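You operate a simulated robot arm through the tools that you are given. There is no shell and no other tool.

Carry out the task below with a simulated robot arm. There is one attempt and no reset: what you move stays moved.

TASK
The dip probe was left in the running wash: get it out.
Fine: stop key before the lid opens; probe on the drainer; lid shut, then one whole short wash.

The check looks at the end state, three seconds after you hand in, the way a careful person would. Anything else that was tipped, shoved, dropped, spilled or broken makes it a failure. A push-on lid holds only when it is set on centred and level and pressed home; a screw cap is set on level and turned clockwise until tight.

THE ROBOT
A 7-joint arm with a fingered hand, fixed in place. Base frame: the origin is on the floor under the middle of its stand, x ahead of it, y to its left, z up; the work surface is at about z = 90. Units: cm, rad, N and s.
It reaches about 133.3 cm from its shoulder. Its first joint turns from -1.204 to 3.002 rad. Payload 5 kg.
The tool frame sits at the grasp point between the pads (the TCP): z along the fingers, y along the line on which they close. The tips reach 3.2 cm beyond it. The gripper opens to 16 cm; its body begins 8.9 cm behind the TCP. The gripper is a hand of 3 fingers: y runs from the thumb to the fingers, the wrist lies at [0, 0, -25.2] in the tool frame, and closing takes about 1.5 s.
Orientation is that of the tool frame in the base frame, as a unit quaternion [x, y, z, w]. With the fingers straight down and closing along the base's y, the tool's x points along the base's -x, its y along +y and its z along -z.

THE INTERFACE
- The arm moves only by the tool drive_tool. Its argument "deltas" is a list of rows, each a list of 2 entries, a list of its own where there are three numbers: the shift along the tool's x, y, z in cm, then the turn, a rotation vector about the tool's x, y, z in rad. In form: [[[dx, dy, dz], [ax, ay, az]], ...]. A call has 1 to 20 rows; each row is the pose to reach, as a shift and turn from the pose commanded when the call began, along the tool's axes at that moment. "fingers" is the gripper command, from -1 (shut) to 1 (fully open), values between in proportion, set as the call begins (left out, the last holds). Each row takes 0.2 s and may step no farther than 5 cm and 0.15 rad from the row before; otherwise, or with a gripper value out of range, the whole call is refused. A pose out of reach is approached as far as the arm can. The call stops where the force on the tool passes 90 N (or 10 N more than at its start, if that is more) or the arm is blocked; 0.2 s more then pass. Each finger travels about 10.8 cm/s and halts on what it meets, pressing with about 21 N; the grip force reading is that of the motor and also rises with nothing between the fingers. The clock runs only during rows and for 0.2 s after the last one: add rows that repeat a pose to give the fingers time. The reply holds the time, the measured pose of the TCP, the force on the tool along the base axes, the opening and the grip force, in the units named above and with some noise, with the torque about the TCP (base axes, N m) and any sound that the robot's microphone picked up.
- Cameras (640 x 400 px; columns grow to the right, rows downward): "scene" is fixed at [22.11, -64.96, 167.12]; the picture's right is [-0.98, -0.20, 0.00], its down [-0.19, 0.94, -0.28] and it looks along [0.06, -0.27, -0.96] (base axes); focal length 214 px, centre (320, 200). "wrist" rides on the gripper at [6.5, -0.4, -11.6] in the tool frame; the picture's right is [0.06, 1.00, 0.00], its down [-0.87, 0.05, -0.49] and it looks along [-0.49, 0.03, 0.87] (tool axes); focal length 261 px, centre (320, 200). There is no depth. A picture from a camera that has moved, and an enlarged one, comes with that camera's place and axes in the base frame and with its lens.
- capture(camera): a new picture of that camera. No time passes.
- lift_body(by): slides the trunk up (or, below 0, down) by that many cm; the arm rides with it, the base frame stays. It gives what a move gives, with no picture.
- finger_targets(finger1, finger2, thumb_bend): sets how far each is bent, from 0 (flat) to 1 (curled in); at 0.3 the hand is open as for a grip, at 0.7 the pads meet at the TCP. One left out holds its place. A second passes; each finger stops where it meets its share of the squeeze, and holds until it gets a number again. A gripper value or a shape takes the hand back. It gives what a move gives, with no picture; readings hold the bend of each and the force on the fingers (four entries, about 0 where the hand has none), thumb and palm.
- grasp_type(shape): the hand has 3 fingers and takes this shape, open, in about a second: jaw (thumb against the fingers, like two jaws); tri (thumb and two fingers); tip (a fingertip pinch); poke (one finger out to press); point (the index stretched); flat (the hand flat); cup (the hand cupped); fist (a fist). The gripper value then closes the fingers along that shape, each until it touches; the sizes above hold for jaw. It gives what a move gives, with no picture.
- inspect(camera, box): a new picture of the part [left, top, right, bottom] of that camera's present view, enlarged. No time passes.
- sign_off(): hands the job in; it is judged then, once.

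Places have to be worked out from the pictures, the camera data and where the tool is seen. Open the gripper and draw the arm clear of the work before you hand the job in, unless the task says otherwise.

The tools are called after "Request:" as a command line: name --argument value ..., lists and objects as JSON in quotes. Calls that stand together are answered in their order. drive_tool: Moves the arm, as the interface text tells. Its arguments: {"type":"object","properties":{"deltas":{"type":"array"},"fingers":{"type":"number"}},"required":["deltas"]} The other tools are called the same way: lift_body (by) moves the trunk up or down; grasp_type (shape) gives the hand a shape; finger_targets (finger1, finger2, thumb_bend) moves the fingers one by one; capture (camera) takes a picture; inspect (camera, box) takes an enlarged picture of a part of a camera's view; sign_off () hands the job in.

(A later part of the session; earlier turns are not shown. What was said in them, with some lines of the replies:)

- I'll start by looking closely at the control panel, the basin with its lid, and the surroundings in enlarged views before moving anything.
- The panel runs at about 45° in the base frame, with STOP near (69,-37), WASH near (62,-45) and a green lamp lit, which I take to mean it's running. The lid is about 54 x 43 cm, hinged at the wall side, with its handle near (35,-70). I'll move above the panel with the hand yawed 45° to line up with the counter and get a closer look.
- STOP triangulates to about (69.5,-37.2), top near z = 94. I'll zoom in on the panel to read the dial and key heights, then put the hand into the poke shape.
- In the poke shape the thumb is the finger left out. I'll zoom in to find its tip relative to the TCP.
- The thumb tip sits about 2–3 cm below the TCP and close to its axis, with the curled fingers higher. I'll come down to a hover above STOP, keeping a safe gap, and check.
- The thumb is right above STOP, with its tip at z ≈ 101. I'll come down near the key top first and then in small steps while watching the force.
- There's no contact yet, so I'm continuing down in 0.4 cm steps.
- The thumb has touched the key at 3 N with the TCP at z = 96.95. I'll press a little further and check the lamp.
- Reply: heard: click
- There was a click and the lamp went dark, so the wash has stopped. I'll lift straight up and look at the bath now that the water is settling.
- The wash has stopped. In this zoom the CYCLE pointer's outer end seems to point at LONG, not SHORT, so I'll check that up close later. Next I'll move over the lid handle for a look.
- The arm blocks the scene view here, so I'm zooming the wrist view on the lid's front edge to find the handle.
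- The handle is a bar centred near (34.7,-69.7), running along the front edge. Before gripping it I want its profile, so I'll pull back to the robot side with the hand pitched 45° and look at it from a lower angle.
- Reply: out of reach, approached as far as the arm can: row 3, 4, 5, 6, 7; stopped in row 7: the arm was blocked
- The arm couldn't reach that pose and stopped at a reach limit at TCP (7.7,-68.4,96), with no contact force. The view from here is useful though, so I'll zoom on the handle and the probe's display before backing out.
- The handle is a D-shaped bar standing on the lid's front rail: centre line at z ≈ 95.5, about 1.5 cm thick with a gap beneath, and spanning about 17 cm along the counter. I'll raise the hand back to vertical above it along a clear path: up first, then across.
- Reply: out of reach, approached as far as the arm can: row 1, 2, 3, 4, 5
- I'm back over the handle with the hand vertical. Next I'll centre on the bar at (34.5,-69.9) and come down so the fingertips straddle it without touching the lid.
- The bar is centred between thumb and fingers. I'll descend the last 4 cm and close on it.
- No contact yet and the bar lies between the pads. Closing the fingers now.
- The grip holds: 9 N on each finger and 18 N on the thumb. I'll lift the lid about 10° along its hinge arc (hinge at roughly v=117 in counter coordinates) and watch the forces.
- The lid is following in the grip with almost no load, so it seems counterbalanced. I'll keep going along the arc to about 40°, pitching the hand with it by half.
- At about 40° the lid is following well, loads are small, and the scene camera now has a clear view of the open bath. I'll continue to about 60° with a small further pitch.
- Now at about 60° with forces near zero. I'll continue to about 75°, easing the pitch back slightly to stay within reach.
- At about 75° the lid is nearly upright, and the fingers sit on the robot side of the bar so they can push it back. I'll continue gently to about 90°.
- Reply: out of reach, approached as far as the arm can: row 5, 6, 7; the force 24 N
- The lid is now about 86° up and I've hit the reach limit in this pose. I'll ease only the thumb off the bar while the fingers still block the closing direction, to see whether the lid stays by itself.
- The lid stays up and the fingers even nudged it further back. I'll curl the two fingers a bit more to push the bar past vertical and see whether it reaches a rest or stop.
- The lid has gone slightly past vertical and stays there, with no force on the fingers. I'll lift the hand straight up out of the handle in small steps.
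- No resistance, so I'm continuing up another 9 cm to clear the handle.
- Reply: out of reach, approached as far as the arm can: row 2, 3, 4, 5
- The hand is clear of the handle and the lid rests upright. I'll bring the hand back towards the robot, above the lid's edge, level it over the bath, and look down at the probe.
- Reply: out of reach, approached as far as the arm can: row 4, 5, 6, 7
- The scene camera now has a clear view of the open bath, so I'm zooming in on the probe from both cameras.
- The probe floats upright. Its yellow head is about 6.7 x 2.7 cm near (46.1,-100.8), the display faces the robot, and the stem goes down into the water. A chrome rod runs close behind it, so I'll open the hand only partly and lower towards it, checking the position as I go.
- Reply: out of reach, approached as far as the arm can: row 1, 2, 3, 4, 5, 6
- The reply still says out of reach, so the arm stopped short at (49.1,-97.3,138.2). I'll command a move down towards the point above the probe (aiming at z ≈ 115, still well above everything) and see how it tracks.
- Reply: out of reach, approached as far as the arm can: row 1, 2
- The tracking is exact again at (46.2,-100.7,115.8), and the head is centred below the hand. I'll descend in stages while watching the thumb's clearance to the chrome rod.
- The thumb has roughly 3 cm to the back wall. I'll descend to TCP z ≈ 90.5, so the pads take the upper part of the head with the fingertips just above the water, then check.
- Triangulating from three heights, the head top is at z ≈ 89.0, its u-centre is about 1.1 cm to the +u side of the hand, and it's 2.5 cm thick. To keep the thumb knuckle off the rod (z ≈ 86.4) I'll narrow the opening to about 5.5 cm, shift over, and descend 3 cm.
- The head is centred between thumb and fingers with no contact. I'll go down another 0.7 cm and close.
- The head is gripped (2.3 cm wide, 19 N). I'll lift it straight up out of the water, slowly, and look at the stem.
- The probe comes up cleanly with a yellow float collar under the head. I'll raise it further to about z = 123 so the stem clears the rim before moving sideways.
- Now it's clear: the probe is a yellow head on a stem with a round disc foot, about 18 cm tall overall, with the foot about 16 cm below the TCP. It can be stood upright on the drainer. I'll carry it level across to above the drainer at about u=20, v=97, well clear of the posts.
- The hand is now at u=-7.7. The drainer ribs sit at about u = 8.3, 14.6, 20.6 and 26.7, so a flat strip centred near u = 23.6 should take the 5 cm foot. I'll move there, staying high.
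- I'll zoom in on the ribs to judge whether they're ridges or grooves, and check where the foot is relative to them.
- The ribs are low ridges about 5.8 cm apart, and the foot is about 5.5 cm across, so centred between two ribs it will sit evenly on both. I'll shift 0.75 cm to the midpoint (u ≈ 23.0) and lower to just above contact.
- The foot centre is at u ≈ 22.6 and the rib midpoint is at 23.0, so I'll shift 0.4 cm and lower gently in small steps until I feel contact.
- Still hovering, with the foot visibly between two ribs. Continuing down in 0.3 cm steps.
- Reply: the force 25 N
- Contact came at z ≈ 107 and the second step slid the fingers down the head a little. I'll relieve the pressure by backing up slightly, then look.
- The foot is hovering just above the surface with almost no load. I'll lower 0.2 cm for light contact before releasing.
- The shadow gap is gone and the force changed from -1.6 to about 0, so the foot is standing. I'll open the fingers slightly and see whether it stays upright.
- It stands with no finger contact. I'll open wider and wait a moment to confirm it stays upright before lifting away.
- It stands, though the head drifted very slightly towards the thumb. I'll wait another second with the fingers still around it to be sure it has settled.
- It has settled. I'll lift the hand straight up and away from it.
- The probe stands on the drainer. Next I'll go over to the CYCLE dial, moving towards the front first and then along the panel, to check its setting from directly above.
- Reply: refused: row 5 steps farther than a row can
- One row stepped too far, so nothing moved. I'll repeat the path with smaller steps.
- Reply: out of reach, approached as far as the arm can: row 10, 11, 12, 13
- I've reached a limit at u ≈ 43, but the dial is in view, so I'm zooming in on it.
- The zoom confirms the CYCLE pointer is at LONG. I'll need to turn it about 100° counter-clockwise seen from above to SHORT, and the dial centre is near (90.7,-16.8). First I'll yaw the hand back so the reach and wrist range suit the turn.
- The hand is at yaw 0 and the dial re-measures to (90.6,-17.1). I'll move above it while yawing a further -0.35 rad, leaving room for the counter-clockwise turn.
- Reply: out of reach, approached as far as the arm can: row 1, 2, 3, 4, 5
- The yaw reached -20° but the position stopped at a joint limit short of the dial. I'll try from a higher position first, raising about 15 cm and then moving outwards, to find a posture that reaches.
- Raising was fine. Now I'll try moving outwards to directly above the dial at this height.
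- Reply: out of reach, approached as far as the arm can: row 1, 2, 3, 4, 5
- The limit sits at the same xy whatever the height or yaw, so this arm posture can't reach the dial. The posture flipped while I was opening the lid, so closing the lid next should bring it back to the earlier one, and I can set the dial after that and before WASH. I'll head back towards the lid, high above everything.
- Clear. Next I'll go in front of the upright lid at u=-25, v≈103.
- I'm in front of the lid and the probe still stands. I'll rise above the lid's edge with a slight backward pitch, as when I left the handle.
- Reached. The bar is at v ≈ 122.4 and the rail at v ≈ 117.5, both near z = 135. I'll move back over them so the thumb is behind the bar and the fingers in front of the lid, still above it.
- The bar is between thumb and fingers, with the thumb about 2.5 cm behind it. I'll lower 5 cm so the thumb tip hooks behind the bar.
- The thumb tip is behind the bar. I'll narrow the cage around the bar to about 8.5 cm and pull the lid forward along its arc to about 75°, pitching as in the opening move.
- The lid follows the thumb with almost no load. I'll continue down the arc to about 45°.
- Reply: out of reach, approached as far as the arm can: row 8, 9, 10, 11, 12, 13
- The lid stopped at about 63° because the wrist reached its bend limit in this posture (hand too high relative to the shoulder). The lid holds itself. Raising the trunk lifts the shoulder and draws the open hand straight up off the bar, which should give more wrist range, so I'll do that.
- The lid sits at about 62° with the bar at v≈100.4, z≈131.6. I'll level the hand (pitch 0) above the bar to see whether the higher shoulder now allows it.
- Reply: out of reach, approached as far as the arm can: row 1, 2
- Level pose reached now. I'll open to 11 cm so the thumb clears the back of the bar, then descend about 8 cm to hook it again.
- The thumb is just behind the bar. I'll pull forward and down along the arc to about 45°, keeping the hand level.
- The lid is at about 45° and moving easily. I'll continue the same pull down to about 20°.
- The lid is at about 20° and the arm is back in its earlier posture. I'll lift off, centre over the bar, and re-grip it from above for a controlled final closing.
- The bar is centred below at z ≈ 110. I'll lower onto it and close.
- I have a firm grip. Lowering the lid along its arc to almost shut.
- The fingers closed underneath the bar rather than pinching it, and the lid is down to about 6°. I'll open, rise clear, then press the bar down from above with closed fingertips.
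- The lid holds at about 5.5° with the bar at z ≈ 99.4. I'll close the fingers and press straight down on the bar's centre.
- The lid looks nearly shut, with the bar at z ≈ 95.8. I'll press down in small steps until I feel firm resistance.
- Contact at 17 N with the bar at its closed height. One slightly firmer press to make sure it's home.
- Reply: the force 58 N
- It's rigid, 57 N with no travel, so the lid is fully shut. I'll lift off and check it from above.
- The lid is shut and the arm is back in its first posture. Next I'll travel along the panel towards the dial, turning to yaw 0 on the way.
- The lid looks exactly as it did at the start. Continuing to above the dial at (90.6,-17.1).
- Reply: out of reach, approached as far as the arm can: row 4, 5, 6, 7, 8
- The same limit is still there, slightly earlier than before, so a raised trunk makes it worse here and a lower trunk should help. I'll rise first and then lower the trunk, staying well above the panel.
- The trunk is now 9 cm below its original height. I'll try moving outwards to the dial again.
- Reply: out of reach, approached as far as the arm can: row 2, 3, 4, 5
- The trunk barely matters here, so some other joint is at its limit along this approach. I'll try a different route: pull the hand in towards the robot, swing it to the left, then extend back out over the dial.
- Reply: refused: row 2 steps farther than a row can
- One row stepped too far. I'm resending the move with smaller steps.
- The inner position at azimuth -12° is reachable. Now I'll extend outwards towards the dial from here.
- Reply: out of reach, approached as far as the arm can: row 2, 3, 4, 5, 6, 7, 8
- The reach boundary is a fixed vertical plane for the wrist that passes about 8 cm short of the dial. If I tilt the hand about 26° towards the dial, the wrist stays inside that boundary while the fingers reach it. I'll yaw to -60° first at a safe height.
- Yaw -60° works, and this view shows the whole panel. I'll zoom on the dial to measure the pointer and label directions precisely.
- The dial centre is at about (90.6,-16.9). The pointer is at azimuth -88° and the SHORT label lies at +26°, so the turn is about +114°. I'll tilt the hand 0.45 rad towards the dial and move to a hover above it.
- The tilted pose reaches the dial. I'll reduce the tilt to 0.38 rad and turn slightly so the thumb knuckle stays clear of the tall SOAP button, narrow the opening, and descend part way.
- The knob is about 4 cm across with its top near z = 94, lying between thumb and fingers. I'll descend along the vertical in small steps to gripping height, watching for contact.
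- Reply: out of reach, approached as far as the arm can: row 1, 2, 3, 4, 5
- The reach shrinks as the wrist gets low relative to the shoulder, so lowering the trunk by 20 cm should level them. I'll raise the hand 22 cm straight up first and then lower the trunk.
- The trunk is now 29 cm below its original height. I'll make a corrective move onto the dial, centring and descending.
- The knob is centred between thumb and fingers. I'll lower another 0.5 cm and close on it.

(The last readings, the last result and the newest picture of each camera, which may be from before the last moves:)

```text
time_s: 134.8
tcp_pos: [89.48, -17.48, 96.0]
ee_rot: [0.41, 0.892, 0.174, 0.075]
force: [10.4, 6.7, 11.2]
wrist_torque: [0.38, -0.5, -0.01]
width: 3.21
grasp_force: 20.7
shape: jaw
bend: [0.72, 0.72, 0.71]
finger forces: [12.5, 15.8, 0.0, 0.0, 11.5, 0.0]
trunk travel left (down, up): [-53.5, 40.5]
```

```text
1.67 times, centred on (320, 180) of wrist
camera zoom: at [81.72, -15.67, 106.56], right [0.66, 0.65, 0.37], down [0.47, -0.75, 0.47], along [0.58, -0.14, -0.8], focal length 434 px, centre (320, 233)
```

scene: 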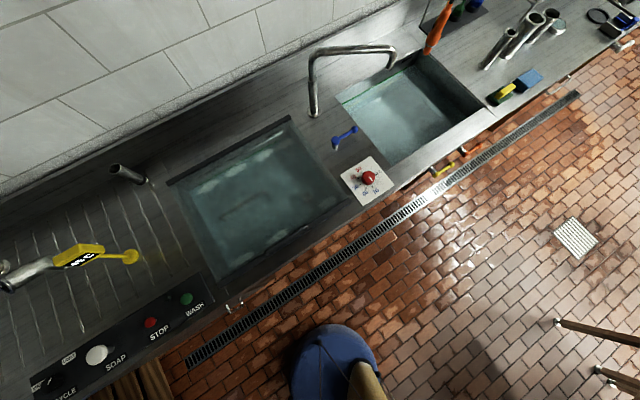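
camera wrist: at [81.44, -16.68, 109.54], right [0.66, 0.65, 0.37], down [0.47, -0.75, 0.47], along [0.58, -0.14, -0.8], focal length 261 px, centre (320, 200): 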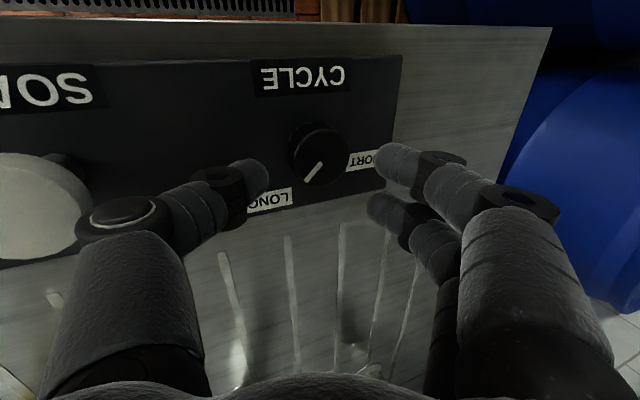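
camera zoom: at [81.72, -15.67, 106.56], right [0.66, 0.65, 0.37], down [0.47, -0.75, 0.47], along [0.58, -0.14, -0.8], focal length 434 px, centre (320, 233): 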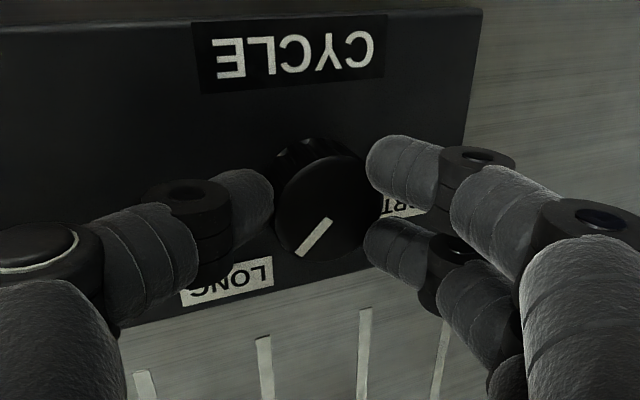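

The knob is gripped with 12–16 N. I'll rotate the hand about the knob's vertical axis, 40° counter-clockwise in small steps, as a first bite.

Request:
drive_tool --deltas '[[[-0.1, -0.02, 0], [0, 0.0324, -0.0811]], [[-0.19, -0.02, 0], [0, 0.0647, -0.1621]], [[-0.29, -0.02, 0], [0, 0.0971, -0.2432]], [[-0.38, -0.02, 0], [0, 0.1295, -0.3242]], [[-0.48, 0, 0], [0, 0.1619, -0.4053]], [[-0.57, 0.02, 0], [0, 0.1943, -0.4864]], [[-0.66, 0.05, 0.02], [0, 0.2266, -0.5675]], [[-0.75, 0.09, 0.04], [0, 0.259, -0.6485]], [[-0.75, 0.09, 0.04], [0, 0.259, -0.6485]]]'

Request:
capture --camera "wrist"

Request:
inspect --camera "wrist" --box '[160, 60, 480, 300]'

```text
time_s: 136.8
tcp_pos: [90.01, -18.15, 96.01]
ee_rot: [0.079, 0.978, 0.19, 0.013]
force: [15.5, 6.5, 19.3]
wrist_torque: [0.59, -0.47, -0.15]
width: 3.2
grasp_force: 20.6
shape: jaw
bend: [0.72, 0.72, 0.71]
finger forces: [12.1, 20.2, 0.0, 0.0, 13.5, 0.1]
trunk travel left (down, up): [-53.5, 40.5]
```

```text
taken
camera wrist: at [82.86, -21.68, 106.49], right [0.09, 0.92, 0.37], down [0.84, -0.27, 0.47], along [0.54, 0.27, -0.8], focal length 261 px, centre (320, 200)
```

wrist: 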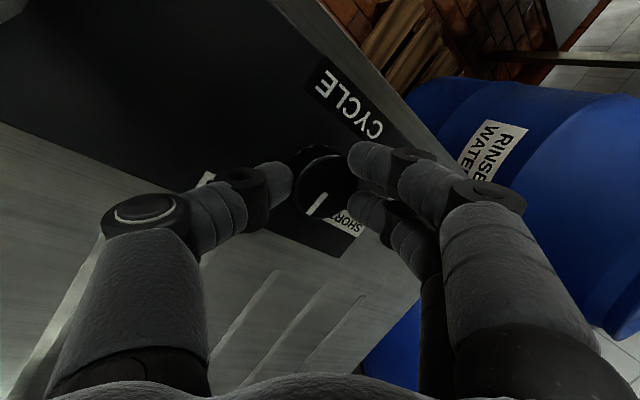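

```text
1.67 times, centred on (320, 180) of wrist
camera zoom: at [82.86, -21.68, 106.49], right [0.09, 0.92, 0.37], down [0.84, -0.27, 0.47], along [0.54, 0.27, -0.8], focal length 434 px, centre (320, 233)
```

zoom: 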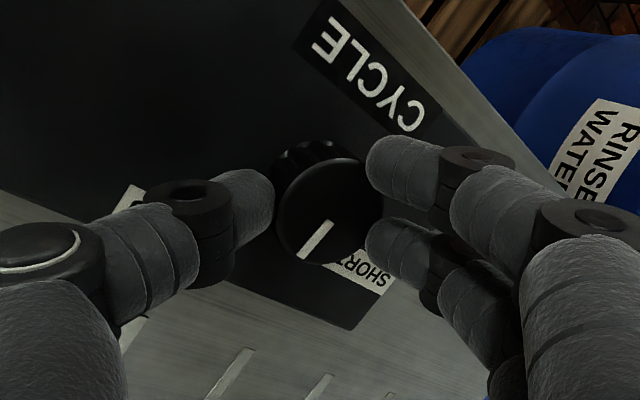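

The pointer turned with the hand, from -88° to about -39°. I'll open, rise 0.6 cm, swing the open fingers back 50° around the knob, and then take the second bite.

Request:
drive_tool --deltas '[[[0, 0.1, -0.25], [0, 0, 0]], [[0, 0.223, -0.557], [0, 0, 0]], [[0, 0.223, -0.557], [0, 0, 0]], [[0, 0.223, -0.557], [0, 0, 0]], [[0.135, 0.256, -0.544], [0, -0.0405, 0.1013]], [[0.265, 0.301, -0.526], [0, -0.0809, 0.2027]], [[0.389, 0.36, -0.502], [0, -0.1214, 0.304]], [[0.505, 0.43, -0.474], [0, -0.1619, 0.4053]], [[0.612, 0.512, -0.442], [0, -0.2023, 0.5067]], [[0.709, 0.604, -0.405], [0, -0.2428, 0.608]], [[0.795, 0.706, -0.364], [0, -0.2833, 0.7094]], [[0.868, 0.816, -0.32], [0, -0.3238, 0.8107]], [[0.868, 0.816, -0.32], [0, -0.3238, 0.8107]]]' --fingers -0.275

Request:
inspect --camera "wrist" --box '[160, 60, 480, 300]'

```text
time_s: 139.6
tcp_pos: [89.28, -17.3, 96.62]
ee_rot: [0.486, 0.854, 0.166, 0.089]
force: [0.9, 1.0, -0.3]
wrist_torque: [0.01, 0.0, -0.01]
width: 5.74
grasp_force: 0.2
shape: jaw
bend: [0.73, 0.73, 0.7]
finger forces: [0.0, 0.0, 0.0, 0.0, 0.0, 0.0]
trunk travel left (down, up): [-53.5, 40.5]
```

```text
1.67 times, centred on (320, 180) of wrist
camera zoom: at [81.96, -14.18, 107.07], right [0.77, 0.53, 0.37], down [0.33, -0.82, 0.47], along [0.55, -0.24, -0.8], focal length 434 px, centre (320, 233)
```

zoom: 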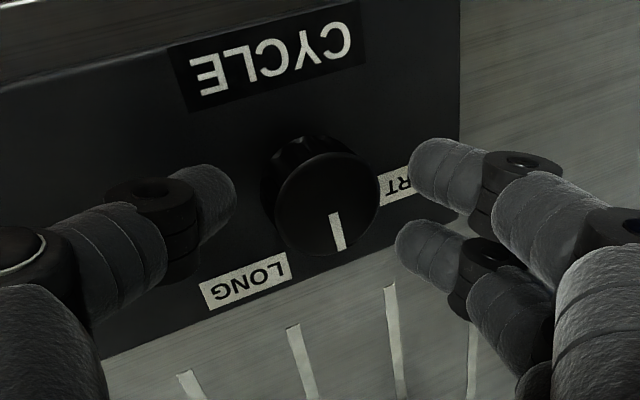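

The pointer stays midway between LONG and SHORT. I'll lower, grip again, and turn another 58°.

Request:
drive_tool --deltas '[[[0, -0.1, 0.25], [0, 0, 0]], [[0, -0.2, 0.5], [0, 0, 0]], [[0, -0.2, 0.5], [0, 0, 0]]]'

Request:
drive_tool --deltas '[[[0, 0, 0], [0, 0, 0]], [[0, 0, 0], [0, 0, 0]], [[0, 0, 0], [0, 0, 0]], [[0, 0, 0], [0, 0, 0]], [[0, 0, 0], [0, 0, 0]]]' --fingers -1

Request:
drive_tool --deltas '[[[-0.14, -0.02, -0.01], [0, 0.0421, -0.1054]], [[-0.27, -0.03, -0.01], [0, 0.0842, -0.2108]], [[-0.41, -0.03, -0.01], [0, 0.1263, -0.3161]], [[-0.55, -0.01, 0], [0, 0.1684, -0.4216]], [[-0.68, 0.02, 0.01], [0, 0.2104, -0.5269]], [[-0.81, 0.07, 0.03], [0, 0.2525, -0.6324]], [[-0.93, 0.13, 0.05], [0, 0.2946, -0.7377]], [[-1.045, 0.2, 0.08], [0, 0.3367, -0.8432]], [[-1.15, 0.286, 0.114], [0, 0.3788, -0.9485]], [[-1.15, 0.286, 0.114], [0, 0.3788, -0.9485]]]'

Request:
inspect --camera "wrist" --box '[160, 60, 480, 300]'

```text
time_s: 140.4
tcp_pos: [89.24, -17.27, 95.98]
ee_rot: [0.486, 0.854, 0.165, 0.088]
force: [0.3, -0.1, -0.7]
wrist_torque: [0.0, -0.04, 0.0]
width: 5.73
grasp_force: 0.1
shape: jaw
bend: [0.73, 0.73, 0.7]
finger forces: [0.0, 0.0, 0.0, 0.0, 0.0, 0.1]
trunk travel left (down, up): [-53.5, 40.5]
```

```text
time_s: 141.6
tcp_pos: [89.28, -17.39, 95.93]
ee_rot: [0.486, 0.854, 0.165, 0.089]
force: [0.3, 0.8, 0.7]
wrist_torque: [0.03, -0.11, 0.02]
width: 3.2
grasp_force: 20.9
shape: jaw
bend: [0.73, 0.73, 0.7]
finger forces: [8.0, 8.3, 0.1, 0.0, 16.2, 0.0]
trunk travel left (down, up): [-53.5, 40.5]
```

```text
time_s: 143.8
tcp_pos: [90.03, -18.18, 96.12]
ee_rot: [0.005, 0.982, 0.191, -0.001]
force: [-6.7, -6.6, 17.3]
wrist_torque: [0.46, 0.09, -0.46]
width: 3.07
grasp_force: 21.3
shape: jaw
bend: [0.74, 0.75, 0.7]
finger forces: [7.8, 25.1, 0.0, 0.0, 19.9, 0.1]
trunk travel left (down, up): [-53.5, 40.5]
```

```text
1.67 times, centred on (320, 180) of wrist
camera zoom: at [83.46, -22.86, 106.65], right [-0.05, 0.93, 0.38], down [0.87, -0.14, 0.47], along [0.49, 0.35, -0.8], focal length 434 px, centre (320, 233)
```

zoom: 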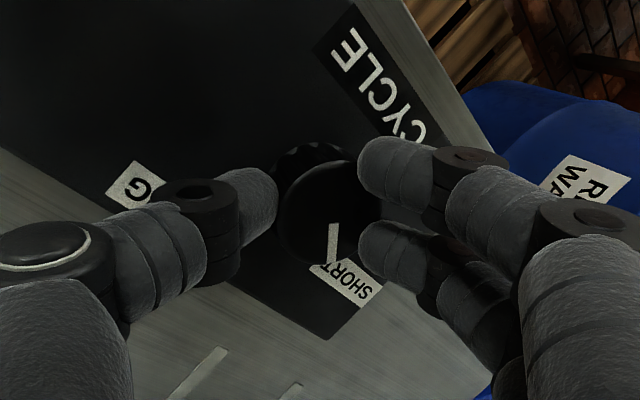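

The pointer is now near azimuth 0°, close to the SHORT label, with some slip. I'll release, swing back 50°, and check the pointer against the label.

Request:
drive_tool --deltas '[[[0, 0.1, -0.25], [0, 0, 0]], [[0, 0.223, -0.557], [0, 0, 0]], [[0, 0.223, -0.557], [0, 0, 0]], [[0, 0.223, -0.557], [0, 0, 0]], [[0.132, 0.271, -0.538], [0, -0.0405, 0.1013]], [[0.257, 0.333, -0.513], [0, -0.0809, 0.2027]], [[0.374, 0.406, -0.484], [0, -0.1214, 0.304]], [[0.481, 0.491, -0.45], [0, -0.1619, 0.4053]], [[0.579, 0.586, -0.412], [0, -0.2023, 0.5067]], [[0.664, 0.691, -0.37], [0, -0.2428, 0.608]], [[0.737, 0.804, -0.325], [0, -0.2833, 0.7094]], [[0.796, 0.923, -0.277], [0, -0.3238, 0.8107]], [[0.796, 0.923, -0.277], [0, -0.3238, 0.8107]]]' --fingers -0.275

Request:
inspect --camera "wrist" --box '[160, 60, 480, 300]'

```text
time_s: 146.6
tcp_pos: [89.28, -17.46, 96.6]
ee_rot: [0.421, 0.887, 0.172, 0.076]
force: [-1.4, -0.6, 0.3]
wrist_torque: [0.0, -0.01, 0.01]
width: 5.72
grasp_force: 0.1
shape: jaw
bend: [0.73, 0.73, 0.7]
finger forces: [0.0, 0.0, 0.1, 0.1, 0.1, 0.0]
trunk travel left (down, up): [-53.5, 40.5]
```

```text
1.67 times, centred on (320, 180) of wrist
camera zoom: at [81.65, -15.41, 107.11], right [0.68, 0.63, 0.37], down [0.45, -0.76, 0.47], along [0.58, -0.15, -0.8], focal length 434 px, centre (320, 233)
```

zoom: 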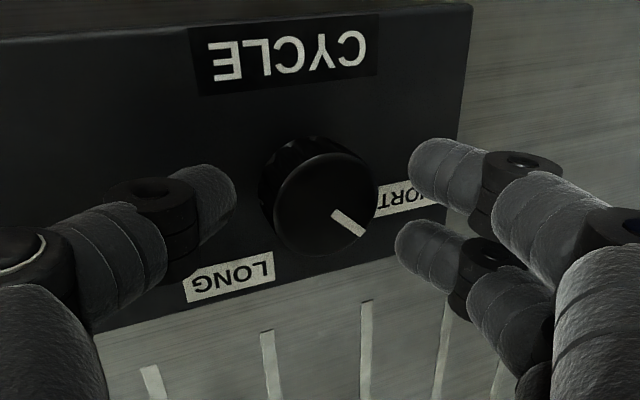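

The pointer still needs about 26° more. I'll grip again and turn 30°, then look while still holding it.

Request:
drive_tool --deltas '[[[0, -0.1, 0.25], [0, 0, 0]], [[0, -0.22, 0.55], [0, 0, 0]], [[0, -0.22, 0.55], [0, 0, 0]]]'

Request:
drive_tool --deltas '[[[0, 0, 0], [0, 0, 0]], [[0, 0, 0], [0, 0, 0]], [[0, 0, 0], [0, 0, 0]], [[0, 0, 0], [0, 0, 0]], [[0, 0, 0], [0, 0, 0]]]' --fingers -1

Request:
drive_tool --deltas '[[[-0.13, -0.03, -0.01], [0, 0.0388, -0.0973]], [[-0.26, -0.04, -0.02], [0, 0.0777, -0.1945]], [[-0.4, -0.04, -0.02], [0, 0.1166, -0.2919]], [[-0.53, -0.03, -0.01], [0, 0.1554, -0.3892]], [[-0.66, -0.01, 0], [0, 0.1943, -0.4864]], [[-0.66, -0.01, 0], [0, 0.1943, -0.4864]]]'

Request:
inspect --camera "wrist" --box '[160, 60, 480, 300]'

```text
time_s: 147.4
tcp_pos: [89.33, -17.5, 96.03]
ee_rot: [0.421, 0.887, 0.172, 0.076]
force: [0.5, -0.4, 0.2]
wrist_torque: [0.01, 0.01, 0.0]
width: 5.75
grasp_force: 0.0
shape: jaw
bend: [0.73, 0.73, 0.7]
finger forces: [0.0, 0.0, 0.0, 0.0, 0.0, 0.0]
trunk travel left (down, up): [-53.5, 40.5]
```

```text
time_s: 148.6
tcp_pos: [89.27, -17.4, 96.06]
ee_rot: [0.421, 0.887, 0.171, 0.077]
force: [-0.4, 1.0, 0.4]
wrist_torque: [0.09, -0.08, -0.04]
width: 3.18
grasp_force: 21.0
shape: jaw
bend: [0.73, 0.73, 0.7]
finger forces: [7.9, 8.2, 0.1, 0.1, 16.4, 0.0]
trunk travel left (down, up): [-53.5, 40.5]
```

```text
time_s: 150.0
tcp_pos: [89.57, -17.96, 96.2]
ee_rot: [0.176, 0.966, 0.188, 0.031]
force: [-14.5, -3.0, 21.1]
wrist_torque: [0.48, 0.05, -0.68]
width: 3.07
grasp_force: 21.5
shape: jaw
bend: [0.74, 0.75, 0.7]
finger forces: [7.7, 29.0, 0.1, 0.0, 24.8, 0.1]
trunk travel left (down, up): [-53.5, 40.5]
```

```text
1.67 times, centred on (320, 180) of wrist
camera zoom: at [81.86, -20.06, 106.7], right [0.27, 0.89, 0.37], down [0.77, -0.43, 0.47], along [0.58, 0.16, -0.8], focal length 434 px, centre (320, 233)
```

zoom: 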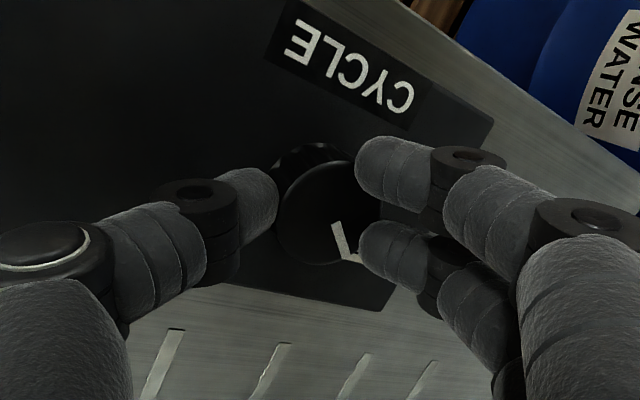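

The twisting torque rose to 0.68 Nm and the pointer stayed at azimuth ~0°, exactly 90° from LONG, so this must be the dial's end stop at SHORT. I'll stop turning, unwind slightly, release and rise.

Request:
drive_tool --deltas '[[[0.26, -0.02, -0.01], [0, -0.0777, 0.1945]], [[0.26, -0.02, -0.01], [0, -0.0777, 0.1945]]]'

Request:
drive_tool --deltas '[[[0, 0.0, 0.0], [0, 0, 0]], [[0, 0.223, -0.557], [0, 0, 0]], [[0, 0.223, -0.557], [0, 0, 0]], [[0, 1.1, -2.8], [0, 0, 0]], [[0, 2.2, -5.6], [0, 0, 0]], [[0, 3.7, -9.3], [0, 0, 0]], [[0, 3.7, -9.3], [0, 0, 0]]]' --fingers -0.2

Request:
capture --camera "wrist"

Request:
inspect --camera "wrist" --box '[200, 40, 460, 230]'

```text
refused: row 1 steps farther than a row can; nothing moved
```

```text
time_s: 151.6
tcp_pos: [89.79, -18.13, 106.01]
ee_rot: [0.178, 0.966, 0.188, 0.03]
force: [0.5, -0.2, -0.5]
wrist_torque: [0.01, 0.0, -0.01]
width: 6.35
grasp_force: 0.0
shape: jaw
bend: [0.73, 0.73, 0.7]
finger forces: [0.0, 0.0, 0.0, 0.0, 0.0, 0.0]
trunk travel left (down, up): [-53.5, 40.5]
```

```text
taken
camera wrist: at [82.07, -20.18, 116.46], right [0.27, 0.89, 0.37], down [0.77, -0.43, 0.47], along [0.58, 0.16, -0.8], focal length 261 px, centre (320, 200)
```

wrist: 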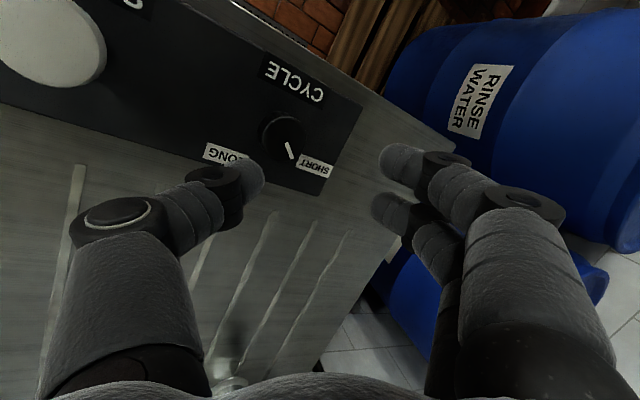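

```text
2.11 times, centred on (330, 135) of wrist
camera zoom: at [82.07, -20.18, 116.46], right [0.27, 0.89, 0.37], down [0.77, -0.43, 0.47], along [0.58, 0.16, -0.8], focal length 549 px, centre (299, 337)
```

zoom: 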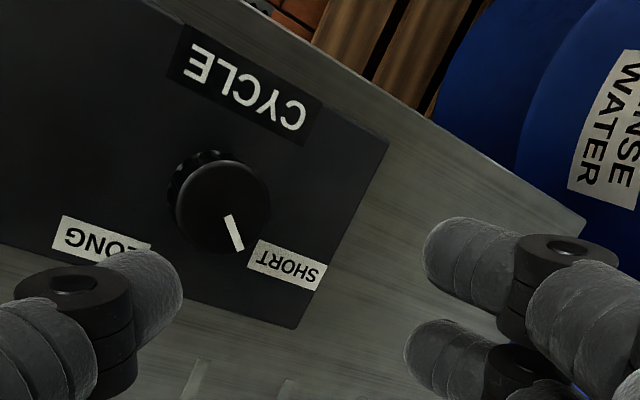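

At SHORT the pointer has reached its mechanical end, 90° round from LONG. The second and third turns both ended against a firm stop, so the dial is at the SHORT end. I'll go back to a vertical hand at yaw 45° above the WASH key at (61.2,-45.7).

Request:
drive_tool --deltas '[[[0, 1.1, -2.8], [0, 0, 0]], [[0, 2.23, -5.57], [0, 0, 0]], [[1.7, -1.1, -6.9], [0.0345, 0.0212, -0.1136]], [[3.4, -4.43, -8.23], [0.069, 0.0424, -0.2271]], [[5.1, -7.76, -9.56], [0.1034, 0.0635, -0.3407]], [[6.8, -11.09, -10.89], [0.1379, 0.0847, -0.4543]], [[8.5, -14.42, -12.22], [0.1724, 0.1059, -0.5679]], [[10.2, -17.75, -13.55], [0.2068, 0.1271, -0.6814]], [[11.9, -21.08, -14.88], [0.2413, 0.1483, -0.795]], [[13.6, -24.41, -16.21], [0.2758, 0.1694, -0.9086]], [[15.3, -27.74, -17.54], [0.3102, 0.1906, -1.0221]], [[17.0, -31.07, -18.87], [0.3447, 0.2118, -1.1357]], [[17.0, -31.07, -18.87], [0.3447, 0.2118, -1.1357]]]'

Request:
capture --camera "wrist"

Request:
capture --camera "scene"

```text
time_s: 154.4
tcp_pos: [61.29, -45.74, 111.82]
ee_rot: [-0.384, 0.923, 0.0, 0.001]
force: [0.3, 0.3, 0.2]
wrist_torque: [-0.03, 0.02, -0.03]
width: 6.39
grasp_force: 0.0
shape: jaw
bend: [0.73, 0.73, 0.7]
finger forces: [0.1, 0.0, 0.0, 0.1, 0.0, 0.0]
trunk travel left (down, up): [-53.5, 40.5]
```

```text
taken
camera wrist: at [57.02, -50.54, 123.36], right [-0.75, 0.66, 0.0], down [0.57, 0.66, 0.49], along [0.32, 0.37, -0.87], focal length 261 px, centre (320, 200)
```

wrist: 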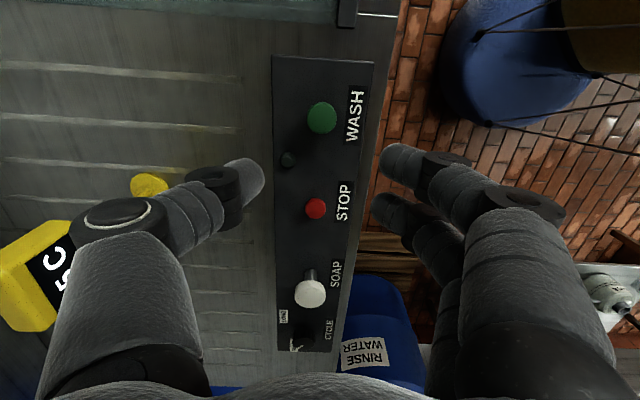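

```text
taken
```

scene: 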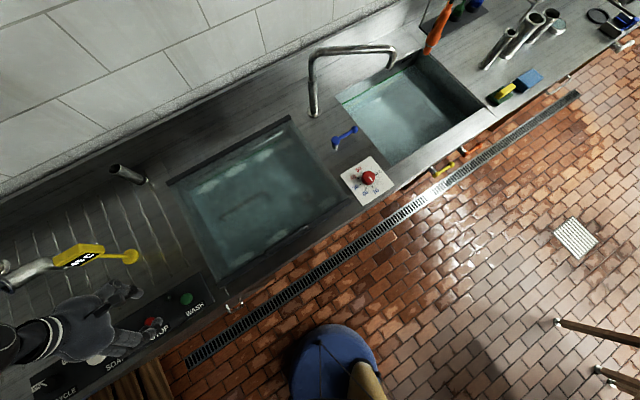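

I'll check the dial and the lid once more in enlarged views before pressing WASH.

Request:
inspect --camera "wrist" --box '[260, 260, 360, 360]'

Request:
inspect --camera "scene" --box '[20, 330, 120, 400]'

Request:
inspect --camera "scene" --box '[150, 100, 410, 290]'

```text
4.00 times, centred on (310, 310) of wrist
camera zoom: at [57.02, -50.54, 123.36], right [-0.75, 0.66, 0.0], down [0.57, 0.66, 0.49], along [0.32, 0.37, -0.87], focal length 1043 px, centre (360, -240)
```

zoom: 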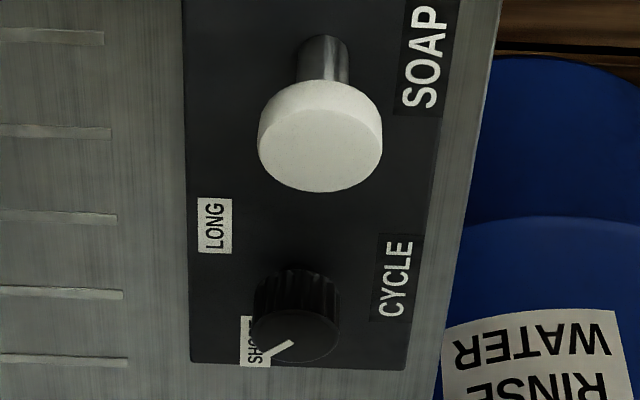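

```text
5.71 times, centred on (70, 365) of scene
camera zoom: at [22.11, -64.96, 167.12], right [-0.98, -0.2, 0.0], down [-0.19, 0.94, -0.28], along [0.06, -0.27, -0.96], focal length 1226 px, centre (1749, -743)
```

zoom: 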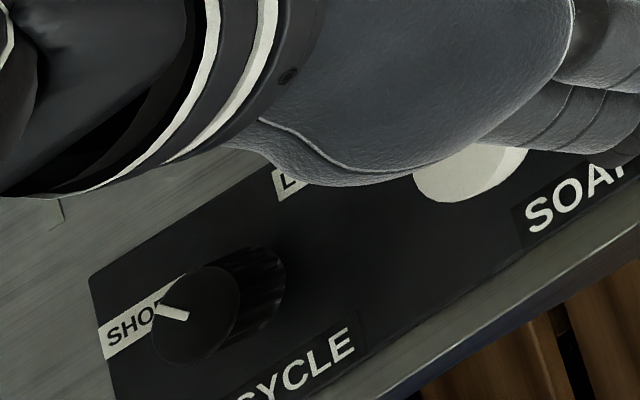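

```text
2.11 times, centred on (280, 195) of scene
camera zoom: at [22.11, -64.96, 167.12], right [-0.98, -0.2, 0.0], down [-0.19, 0.94, -0.28], along [0.06, -0.27, -0.96], focal length 452 px, centre (404, 210)
```

zoom: 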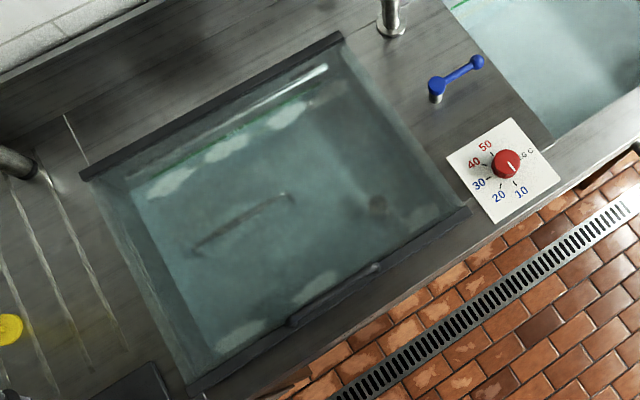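

The pointer reads SHORT, the lid is shut, and the probe is on the drainer. I'll put the hand into the poke shape and descend over WASH as I did for STOP.

Request:
grasp_type --shape "poke"

Request:
drive_tool --deltas '[[[0.1, 0, 3.5], [0, 0, 0]], [[0.2, 0, 7.0], [0, 0, 0]], [[0.2, 0, 10.0], [0, 0, 0]], [[0.2, 0, 12.0], [0, 0, 0]], [[0.2, 0, 13.4], [0, 0, 0]], [[0.2, 0, 13.4], [0, 0, 0]]]'

Request:
capture --camera "wrist"

```text
time_s: 155.3
tcp_pos: [61.33, -45.62, 112.01]
ee_rot: [-0.384, 0.923, -0.001, 0.0]
force: [-0.1, 0.4, -0.4]
wrist_torque: [0.0, 0.0, 0.02]
width: 0.0
grasp_force: 0.0
shape: poke
bend: [1.0, 1.0, 0.46]
finger forces: [0.0, 0.1, 0.0, 0.1, 0.0, 0.1]
trunk travel left (down, up): [-53.5, 40.5]
```

```text
time_s: 156.7
tcp_pos: [61.14, -45.75, 98.62]
ee_rot: [-0.385, 0.923, 0.0, 0.002]
force: [0.4, 0.4, 0.1]
wrist_torque: [-0.05, -0.02, 0.03]
width: 0.0
grasp_force: 0.1
shape: poke
bend: [1.0, 1.0, 0.46]
finger forces: [0.0, 0.0, 0.0, 0.0, 0.0, 0.0]
trunk travel left (down, up): [-53.5, 40.5]
```

```text
taken
camera wrist: at [56.76, -50.58, 110.07], right [-0.75, 0.66, 0.0], down [0.57, 0.65, 0.49], along [0.33, 0.37, -0.87], focal length 261 px, centre (320, 200)
```

wrist: 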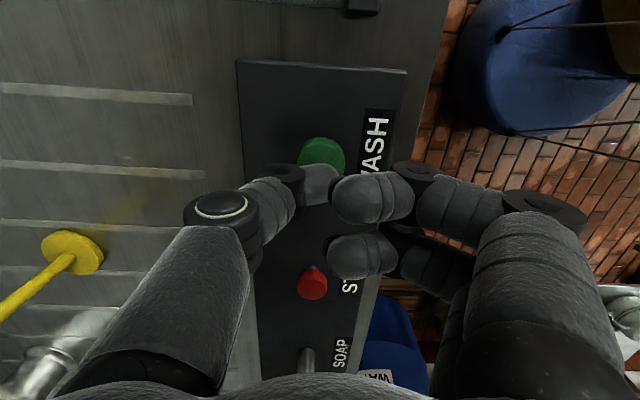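

The thumb is above the green WASH key. I'll press in small steps and stop at the click.

Request:
drive_tool --deltas '[[[0, 0, 0.5], [0, 0, 0]], [[0, 0, 1.0], [0, 0, 0]], [[0, 0, 1.5], [0, 0, 0]]]'

Request:
capture --camera "wrist"

```text
time_s: 157.5
tcp_pos: [61.15, -45.55, 97.12]
ee_rot: [-0.383, 0.924, -0.001, 0.001]
force: [-0.5, -0.6, 1.5]
wrist_torque: [-0.03, -0.02, -0.03]
width: 0.0
grasp_force: 0.2
shape: poke
bend: [1.0, 1.0, 0.46]
finger forces: [0.1, 0.1, 0.0, 0.0, 1.9, 0.1]
trunk travel left (down, up): [-53.5, 40.5]
```

```text
taken
camera wrist: at [56.78, -50.56, 108.57], right [-0.75, 0.66, 0.0], down [0.57, 0.65, 0.49], along [0.33, 0.37, -0.87], focal length 261 px, centre (320, 200)
```

wrist: 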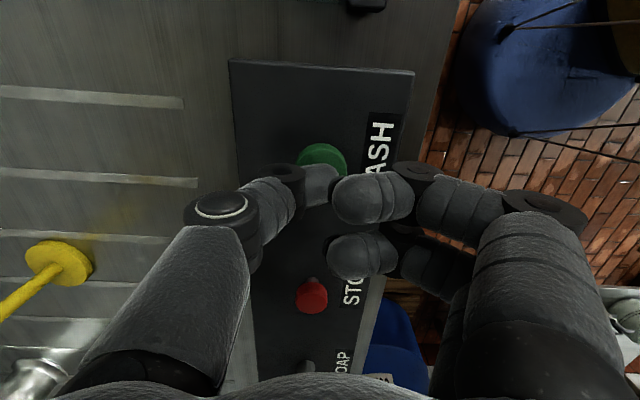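

The key is touched at 1.9 N. Pressing a further 0.5 cm.

Request:
drive_tool --deltas '[[[0, 0, 0.3], [0, 0, 0]], [[0, 0, 0.6], [0, 0, 0]], [[0, 0, 0.6], [0, 0, 0]]]'

Request:
capture --camera "wrist"

```text
time_s: 158.3
tcp_pos: [61.14, -45.57, 96.63]
ee_rot: [-0.384, 0.923, 0.0, 0.0]
force: [0.8, -1.0, 5.0]
wrist_torque: [-0.02, -0.06, -0.03]
width: 0.01
grasp_force: 0.0
shape: poke
bend: [1.0, 1.0, 0.46]
finger forces: [0.0, 0.1, 0.0, 0.0, 4.5, 0.0]
trunk travel left (down, up): [-53.5, 40.5]
heard: click
```

```text
taken
camera wrist: at [56.77, -50.56, 108.04], right [-0.75, 0.66, 0.0], down [0.57, 0.65, 0.49], along [0.33, 0.37, -0.87], focal length 261 px, centre (320, 200)
```

wrist: 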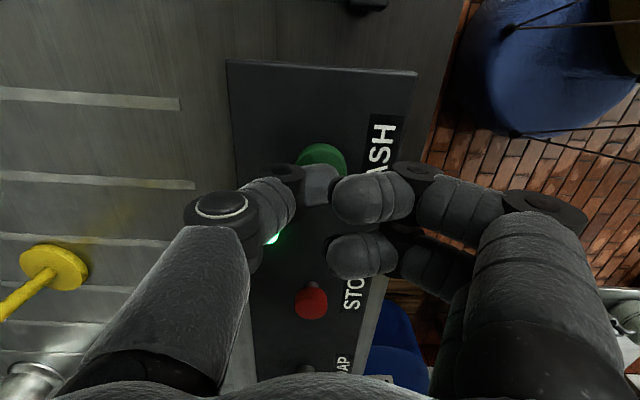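

There was a click and the lamp is lit, so the short wash is running from t ≈ 158 s. I'll lift straight up and draw the arm clear.

Request:
drive_tool --deltas '[[[0, 0, -2], [0, 0, 0]], [[0, 0, -5], [0, 0, 0]], [[0, 0, -9], [0, 0, 0]], [[0, 0, -13], [0, 0, 0]], [[0, 0, -17], [0, 0, 0]], [[0, 0, -21], [0, 0, 0]], [[0, 0, -24], [0, 0, 0]], [[0, 0, -24], [0, 0, 0]]]'

Request:
capture --camera "scene"

Request:
capture --camera "wrist"

```text
time_s: 160.1
tcp_pos: [61.24, -45.81, 120.44]
ee_rot: [-0.383, 0.924, 0.001, 0.0]
force: [0.8, -0.1, -0.1]
wrist_torque: [-0.01, 0.05, 0.01]
width: 0.02
grasp_force: 0.2
shape: poke
bend: [1.0, 1.0, 0.46]
finger forces: [0.0, 0.0, 0.0, 0.0, 0.1, 0.0]
trunk travel left (down, up): [-53.5, 40.5]
```

```text
taken
```

scene: 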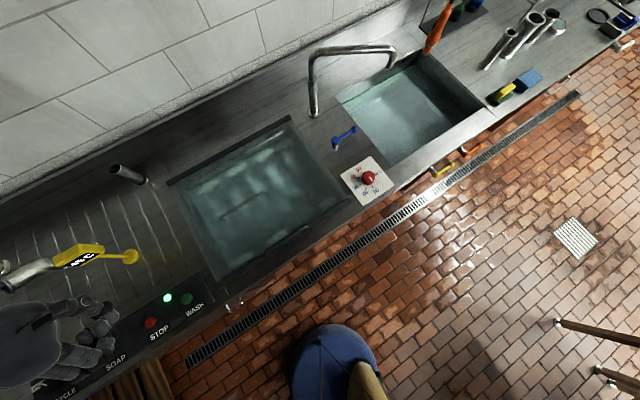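

```text
taken
camera wrist: at [56.96, -50.82, 131.95], right [-0.75, 0.66, 0.0], down [0.57, 0.65, 0.49], along [0.33, 0.37, -0.87], focal length 261 px, centre (320, 200)
```

wrist: 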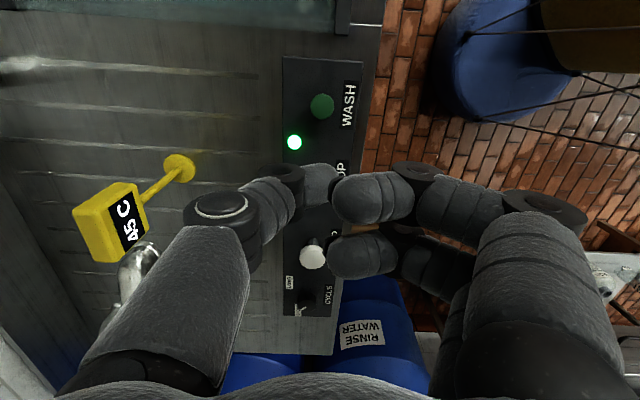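

The lamp is lit and the water is moving. I'll retreat towards the robot, return the hand to the open jaw, and wait for the cycle to end.

Request:
drive_tool --deltas '[[[0, 4, -1], [0, 0, 0]], [[0, 8, -2], [0, 0, 0]], [[0, 12, -3], [0, 0, 0]], [[0, 16, -4], [0, 0, 0]], [[0, 19, -5], [0, 0, 0]], [[0, 19, -5], [0, 0, 0]]]'

Request:
grasp_type --shape "jaw"

Request:
capture --camera "scene"

```text
time_s: 161.5
tcp_pos: [47.62, -32.42, 125.29]
ee_rot: [-0.383, 0.924, 0.001, 0.001]
force: [0.0, -0.1, -0.6]
wrist_torque: [0.03, 0.02, -0.01]
width: 0.0
grasp_force: 0.0
shape: poke
bend: [1.0, 1.0, 0.46]
finger forces: [0.0, 0.0, 0.0, 0.1, 0.1, 0.0]
trunk travel left (down, up): [-53.5, 40.5]
```

```text
time_s: 162.4
tcp_pos: [47.57, -32.33, 125.28]
ee_rot: [-0.384, 0.923, -0.001, 0.0]
force: [0.4, -0.7, -0.4]
wrist_torque: [0.05, 0.0, -0.01]
width: 16.03
grasp_force: 0.1
shape: jaw
bend: [0.3, 0.3, 0.3]
finger forces: [0.0, 0.0, 0.1, 0.1, 0.0, 0.1]
trunk travel left (down, up): [-53.5, 40.5]
```

```text
taken
```

scene: 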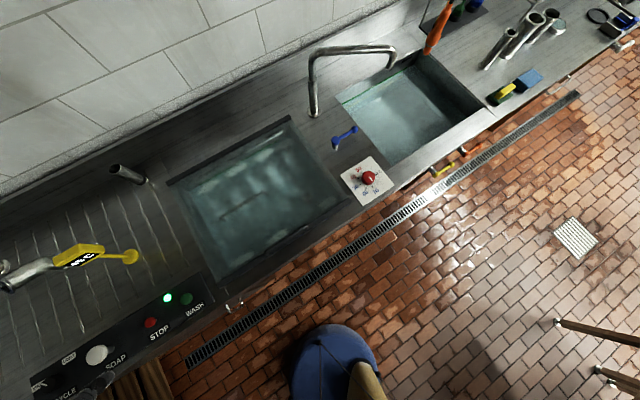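

Everything is in place and clear of the panel. Now I wait in place, checking the lamp.

Request:
drive_tool --deltas '[[[0, 0, 0], [0, 0, 0]], [[0, 0, 0], [0, 0, 0]], [[0, 0, 0], [0, 0, 0]], [[0, 0, 0], [0, 0, 0]], [[0, 0, 0], [0, 0, 0]], [[0, 0, 0], [0, 0, 0]], [[0, 0, 0], [0, 0, 0]], [[0, 0, 0], [0, 0, 0]], [[0, 0, 0], [0, 0, 0]], [[0, 0, 0], [0, 0, 0]], [[0, 0, 0], [0, 0, 0]], [[0, 0, 0], [0, 0, 0]], [[0, 0, 0], [0, 0, 0]], [[0, 0, 0], [0, 0, 0]], [[0, 0, 0], [0, 0, 0]], [[0, 0, 0], [0, 0, 0]], [[0, 0, 0], [0, 0, 0]], [[0, 0, 0], [0, 0, 0]], [[0, 0, 0], [0, 0, 0]], [[0, 0, 0], [0, 0, 0]]]'

Request:
inspect --camera "scene" --box '[0, 220, 240, 400]'

```text
time_s: 166.6
tcp_pos: [47.54, -32.49, 125.38]
ee_rot: [-0.384, 0.923, -0.001, 0.0]
force: [-0.5, -0.7, -0.2]
wrist_torque: [0.02, 0.01, 0.03]
width: 15.96
grasp_force: 0.1
shape: jaw
bend: [0.3, 0.3, 0.3]
finger forces: [0.0, 0.1, 0.0, 0.0, 0.1, 0.1]
trunk travel left (down, up): [-53.5, 40.5]
```

```text
2.22 times, centred on (120, 310) of scene
camera zoom: at [22.11, -64.96, 167.12], right [-0.98, -0.2, 0.0], down [-0.19, 0.94, -0.28], along [0.06, -0.27, -0.96], focal length 477 px, centre (764, -44)
```

zoom: 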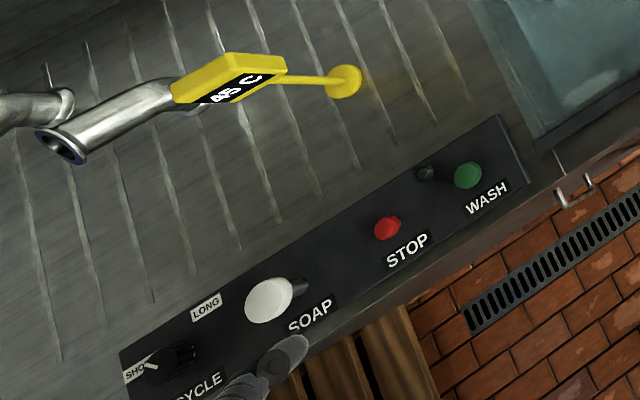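

The lamp has gone out on its own, so the short cycle has run to its end. I'll draw the arm further back and up, then do a final check of everything.

Request:
drive_tool --deltas '[[[0, 2, -3], [0, 0, 0]], [[0, 4, -6], [0, 0, 0]], [[0, 6, -9], [0, 0, 0]], [[0, 8, -11], [0, 0, 0]], [[0, 8, -11], [0, 0, 0]]]'

Request:
capture --camera "scene"

Request:
inspect --camera "scene" --box '[0, 220, 240, 400]'

Request:
inspect --camera "scene" --box '[150, 100, 410, 290]'

Request:
capture --camera "wrist"

```text
time_s: 167.8
tcp_pos: [41.95, -26.67, 136.35]
ee_rot: [-0.385, 0.923, 0.001, 0.003]
force: [0.2, 0.1, 0.0]
wrist_torque: [0.05, 0.01, 0.01]
width: 16.0
grasp_force: 0.1
shape: jaw
bend: [0.3, 0.3, 0.3]
finger forces: [0.0, 0.0, 0.0, 0.0, 0.1, 0.0]
trunk travel left (down, up): [-53.5, 40.5]
```

```text
taken
```

scene: 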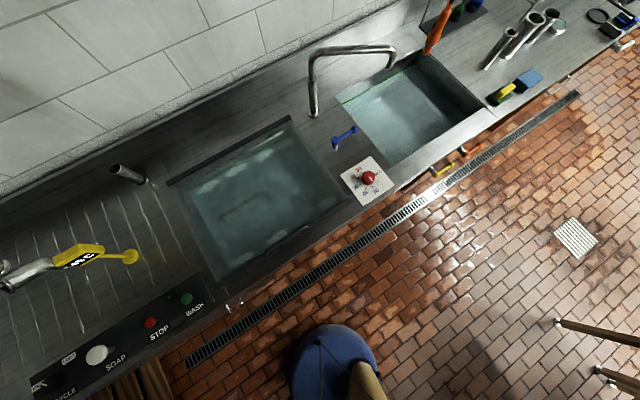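

```text
2.22 times, centred on (120, 310) of scene
camera zoom: at [22.11, -64.96, 167.12], right [-0.98, -0.2, 0.0], down [-0.19, 0.94, -0.28], along [0.06, -0.27, -0.96], focal length 477 px, centre (764, -44)
```

zoom: 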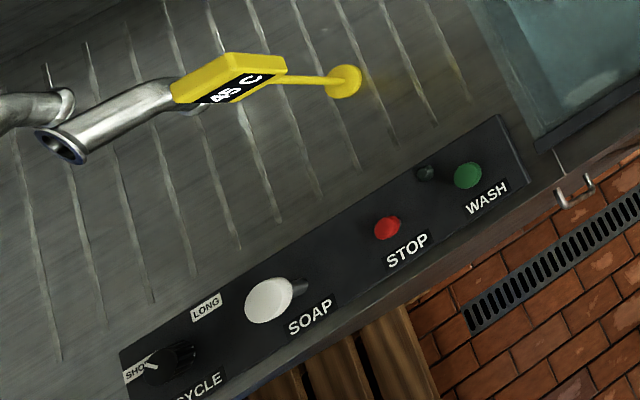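

```text
2.11 times, centred on (280, 195) of scene
camera zoom: at [22.11, -64.96, 167.12], right [-0.98, -0.2, 0.0], down [-0.19, 0.94, -0.28], along [0.06, -0.27, -0.96], focal length 452 px, centre (404, 210)
```

zoom: 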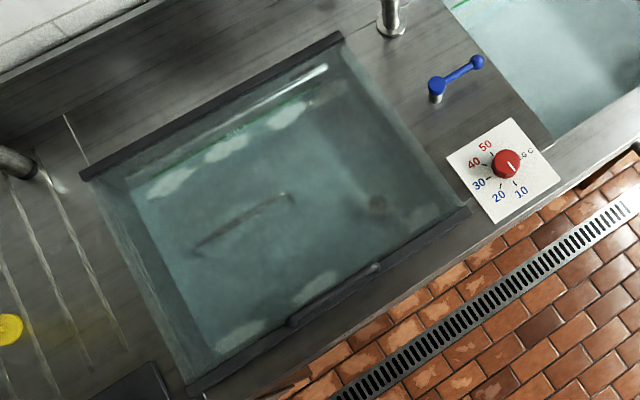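

```text
taken
camera wrist: at [37.54, -31.62, 147.84], right [-0.75, 0.66, 0.0], down [0.57, 0.65, 0.5], along [0.33, 0.37, -0.87], focal length 261 px, centre (320, 200)
```

wrist: 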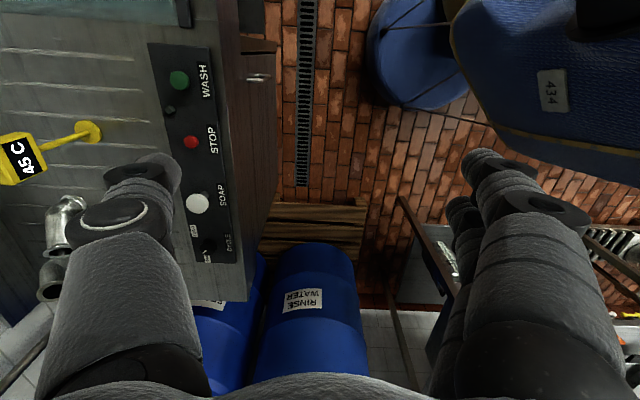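

The final check agrees: the probe stands upright on the drainer, the lid is shut, the dial is at SHORT, the lamp is out after the full cycle, nothing else has moved, and the open hand is clear. Handing in.

Request:
sign_off

```text
The job is handed in.
```

The probe is out of the bath and standing upright on the drainer. The lid is shut, and a wash has been run to its end since.

- **Stop before opening:** I pressed STOP first. It clicked and the lamp went out before I touched the lid.
- **Probe:** it stands on its disc foot between two of the drainer ribs. It stayed put while I did the rest.
- **Cycle dial:** it was set to LONG, so I turned it towards SHORT until it would go no further. The pointer ended about 25° short of the middle of the SHORT label. I took that end stop to be the SHORT setting.
- **Lid and wash:** I closed the lid and pressed it home, then pressed WASH once. The lamp came on and went out by itself 4 to 8 seconds later. I took that as one complete short wash, but I don't know how long a short wash should take here.

Nothing else appeared moved in the last pictures. The hand is open and clear of the counter, and the robot's trunk is about 29 cm lower than at the start.
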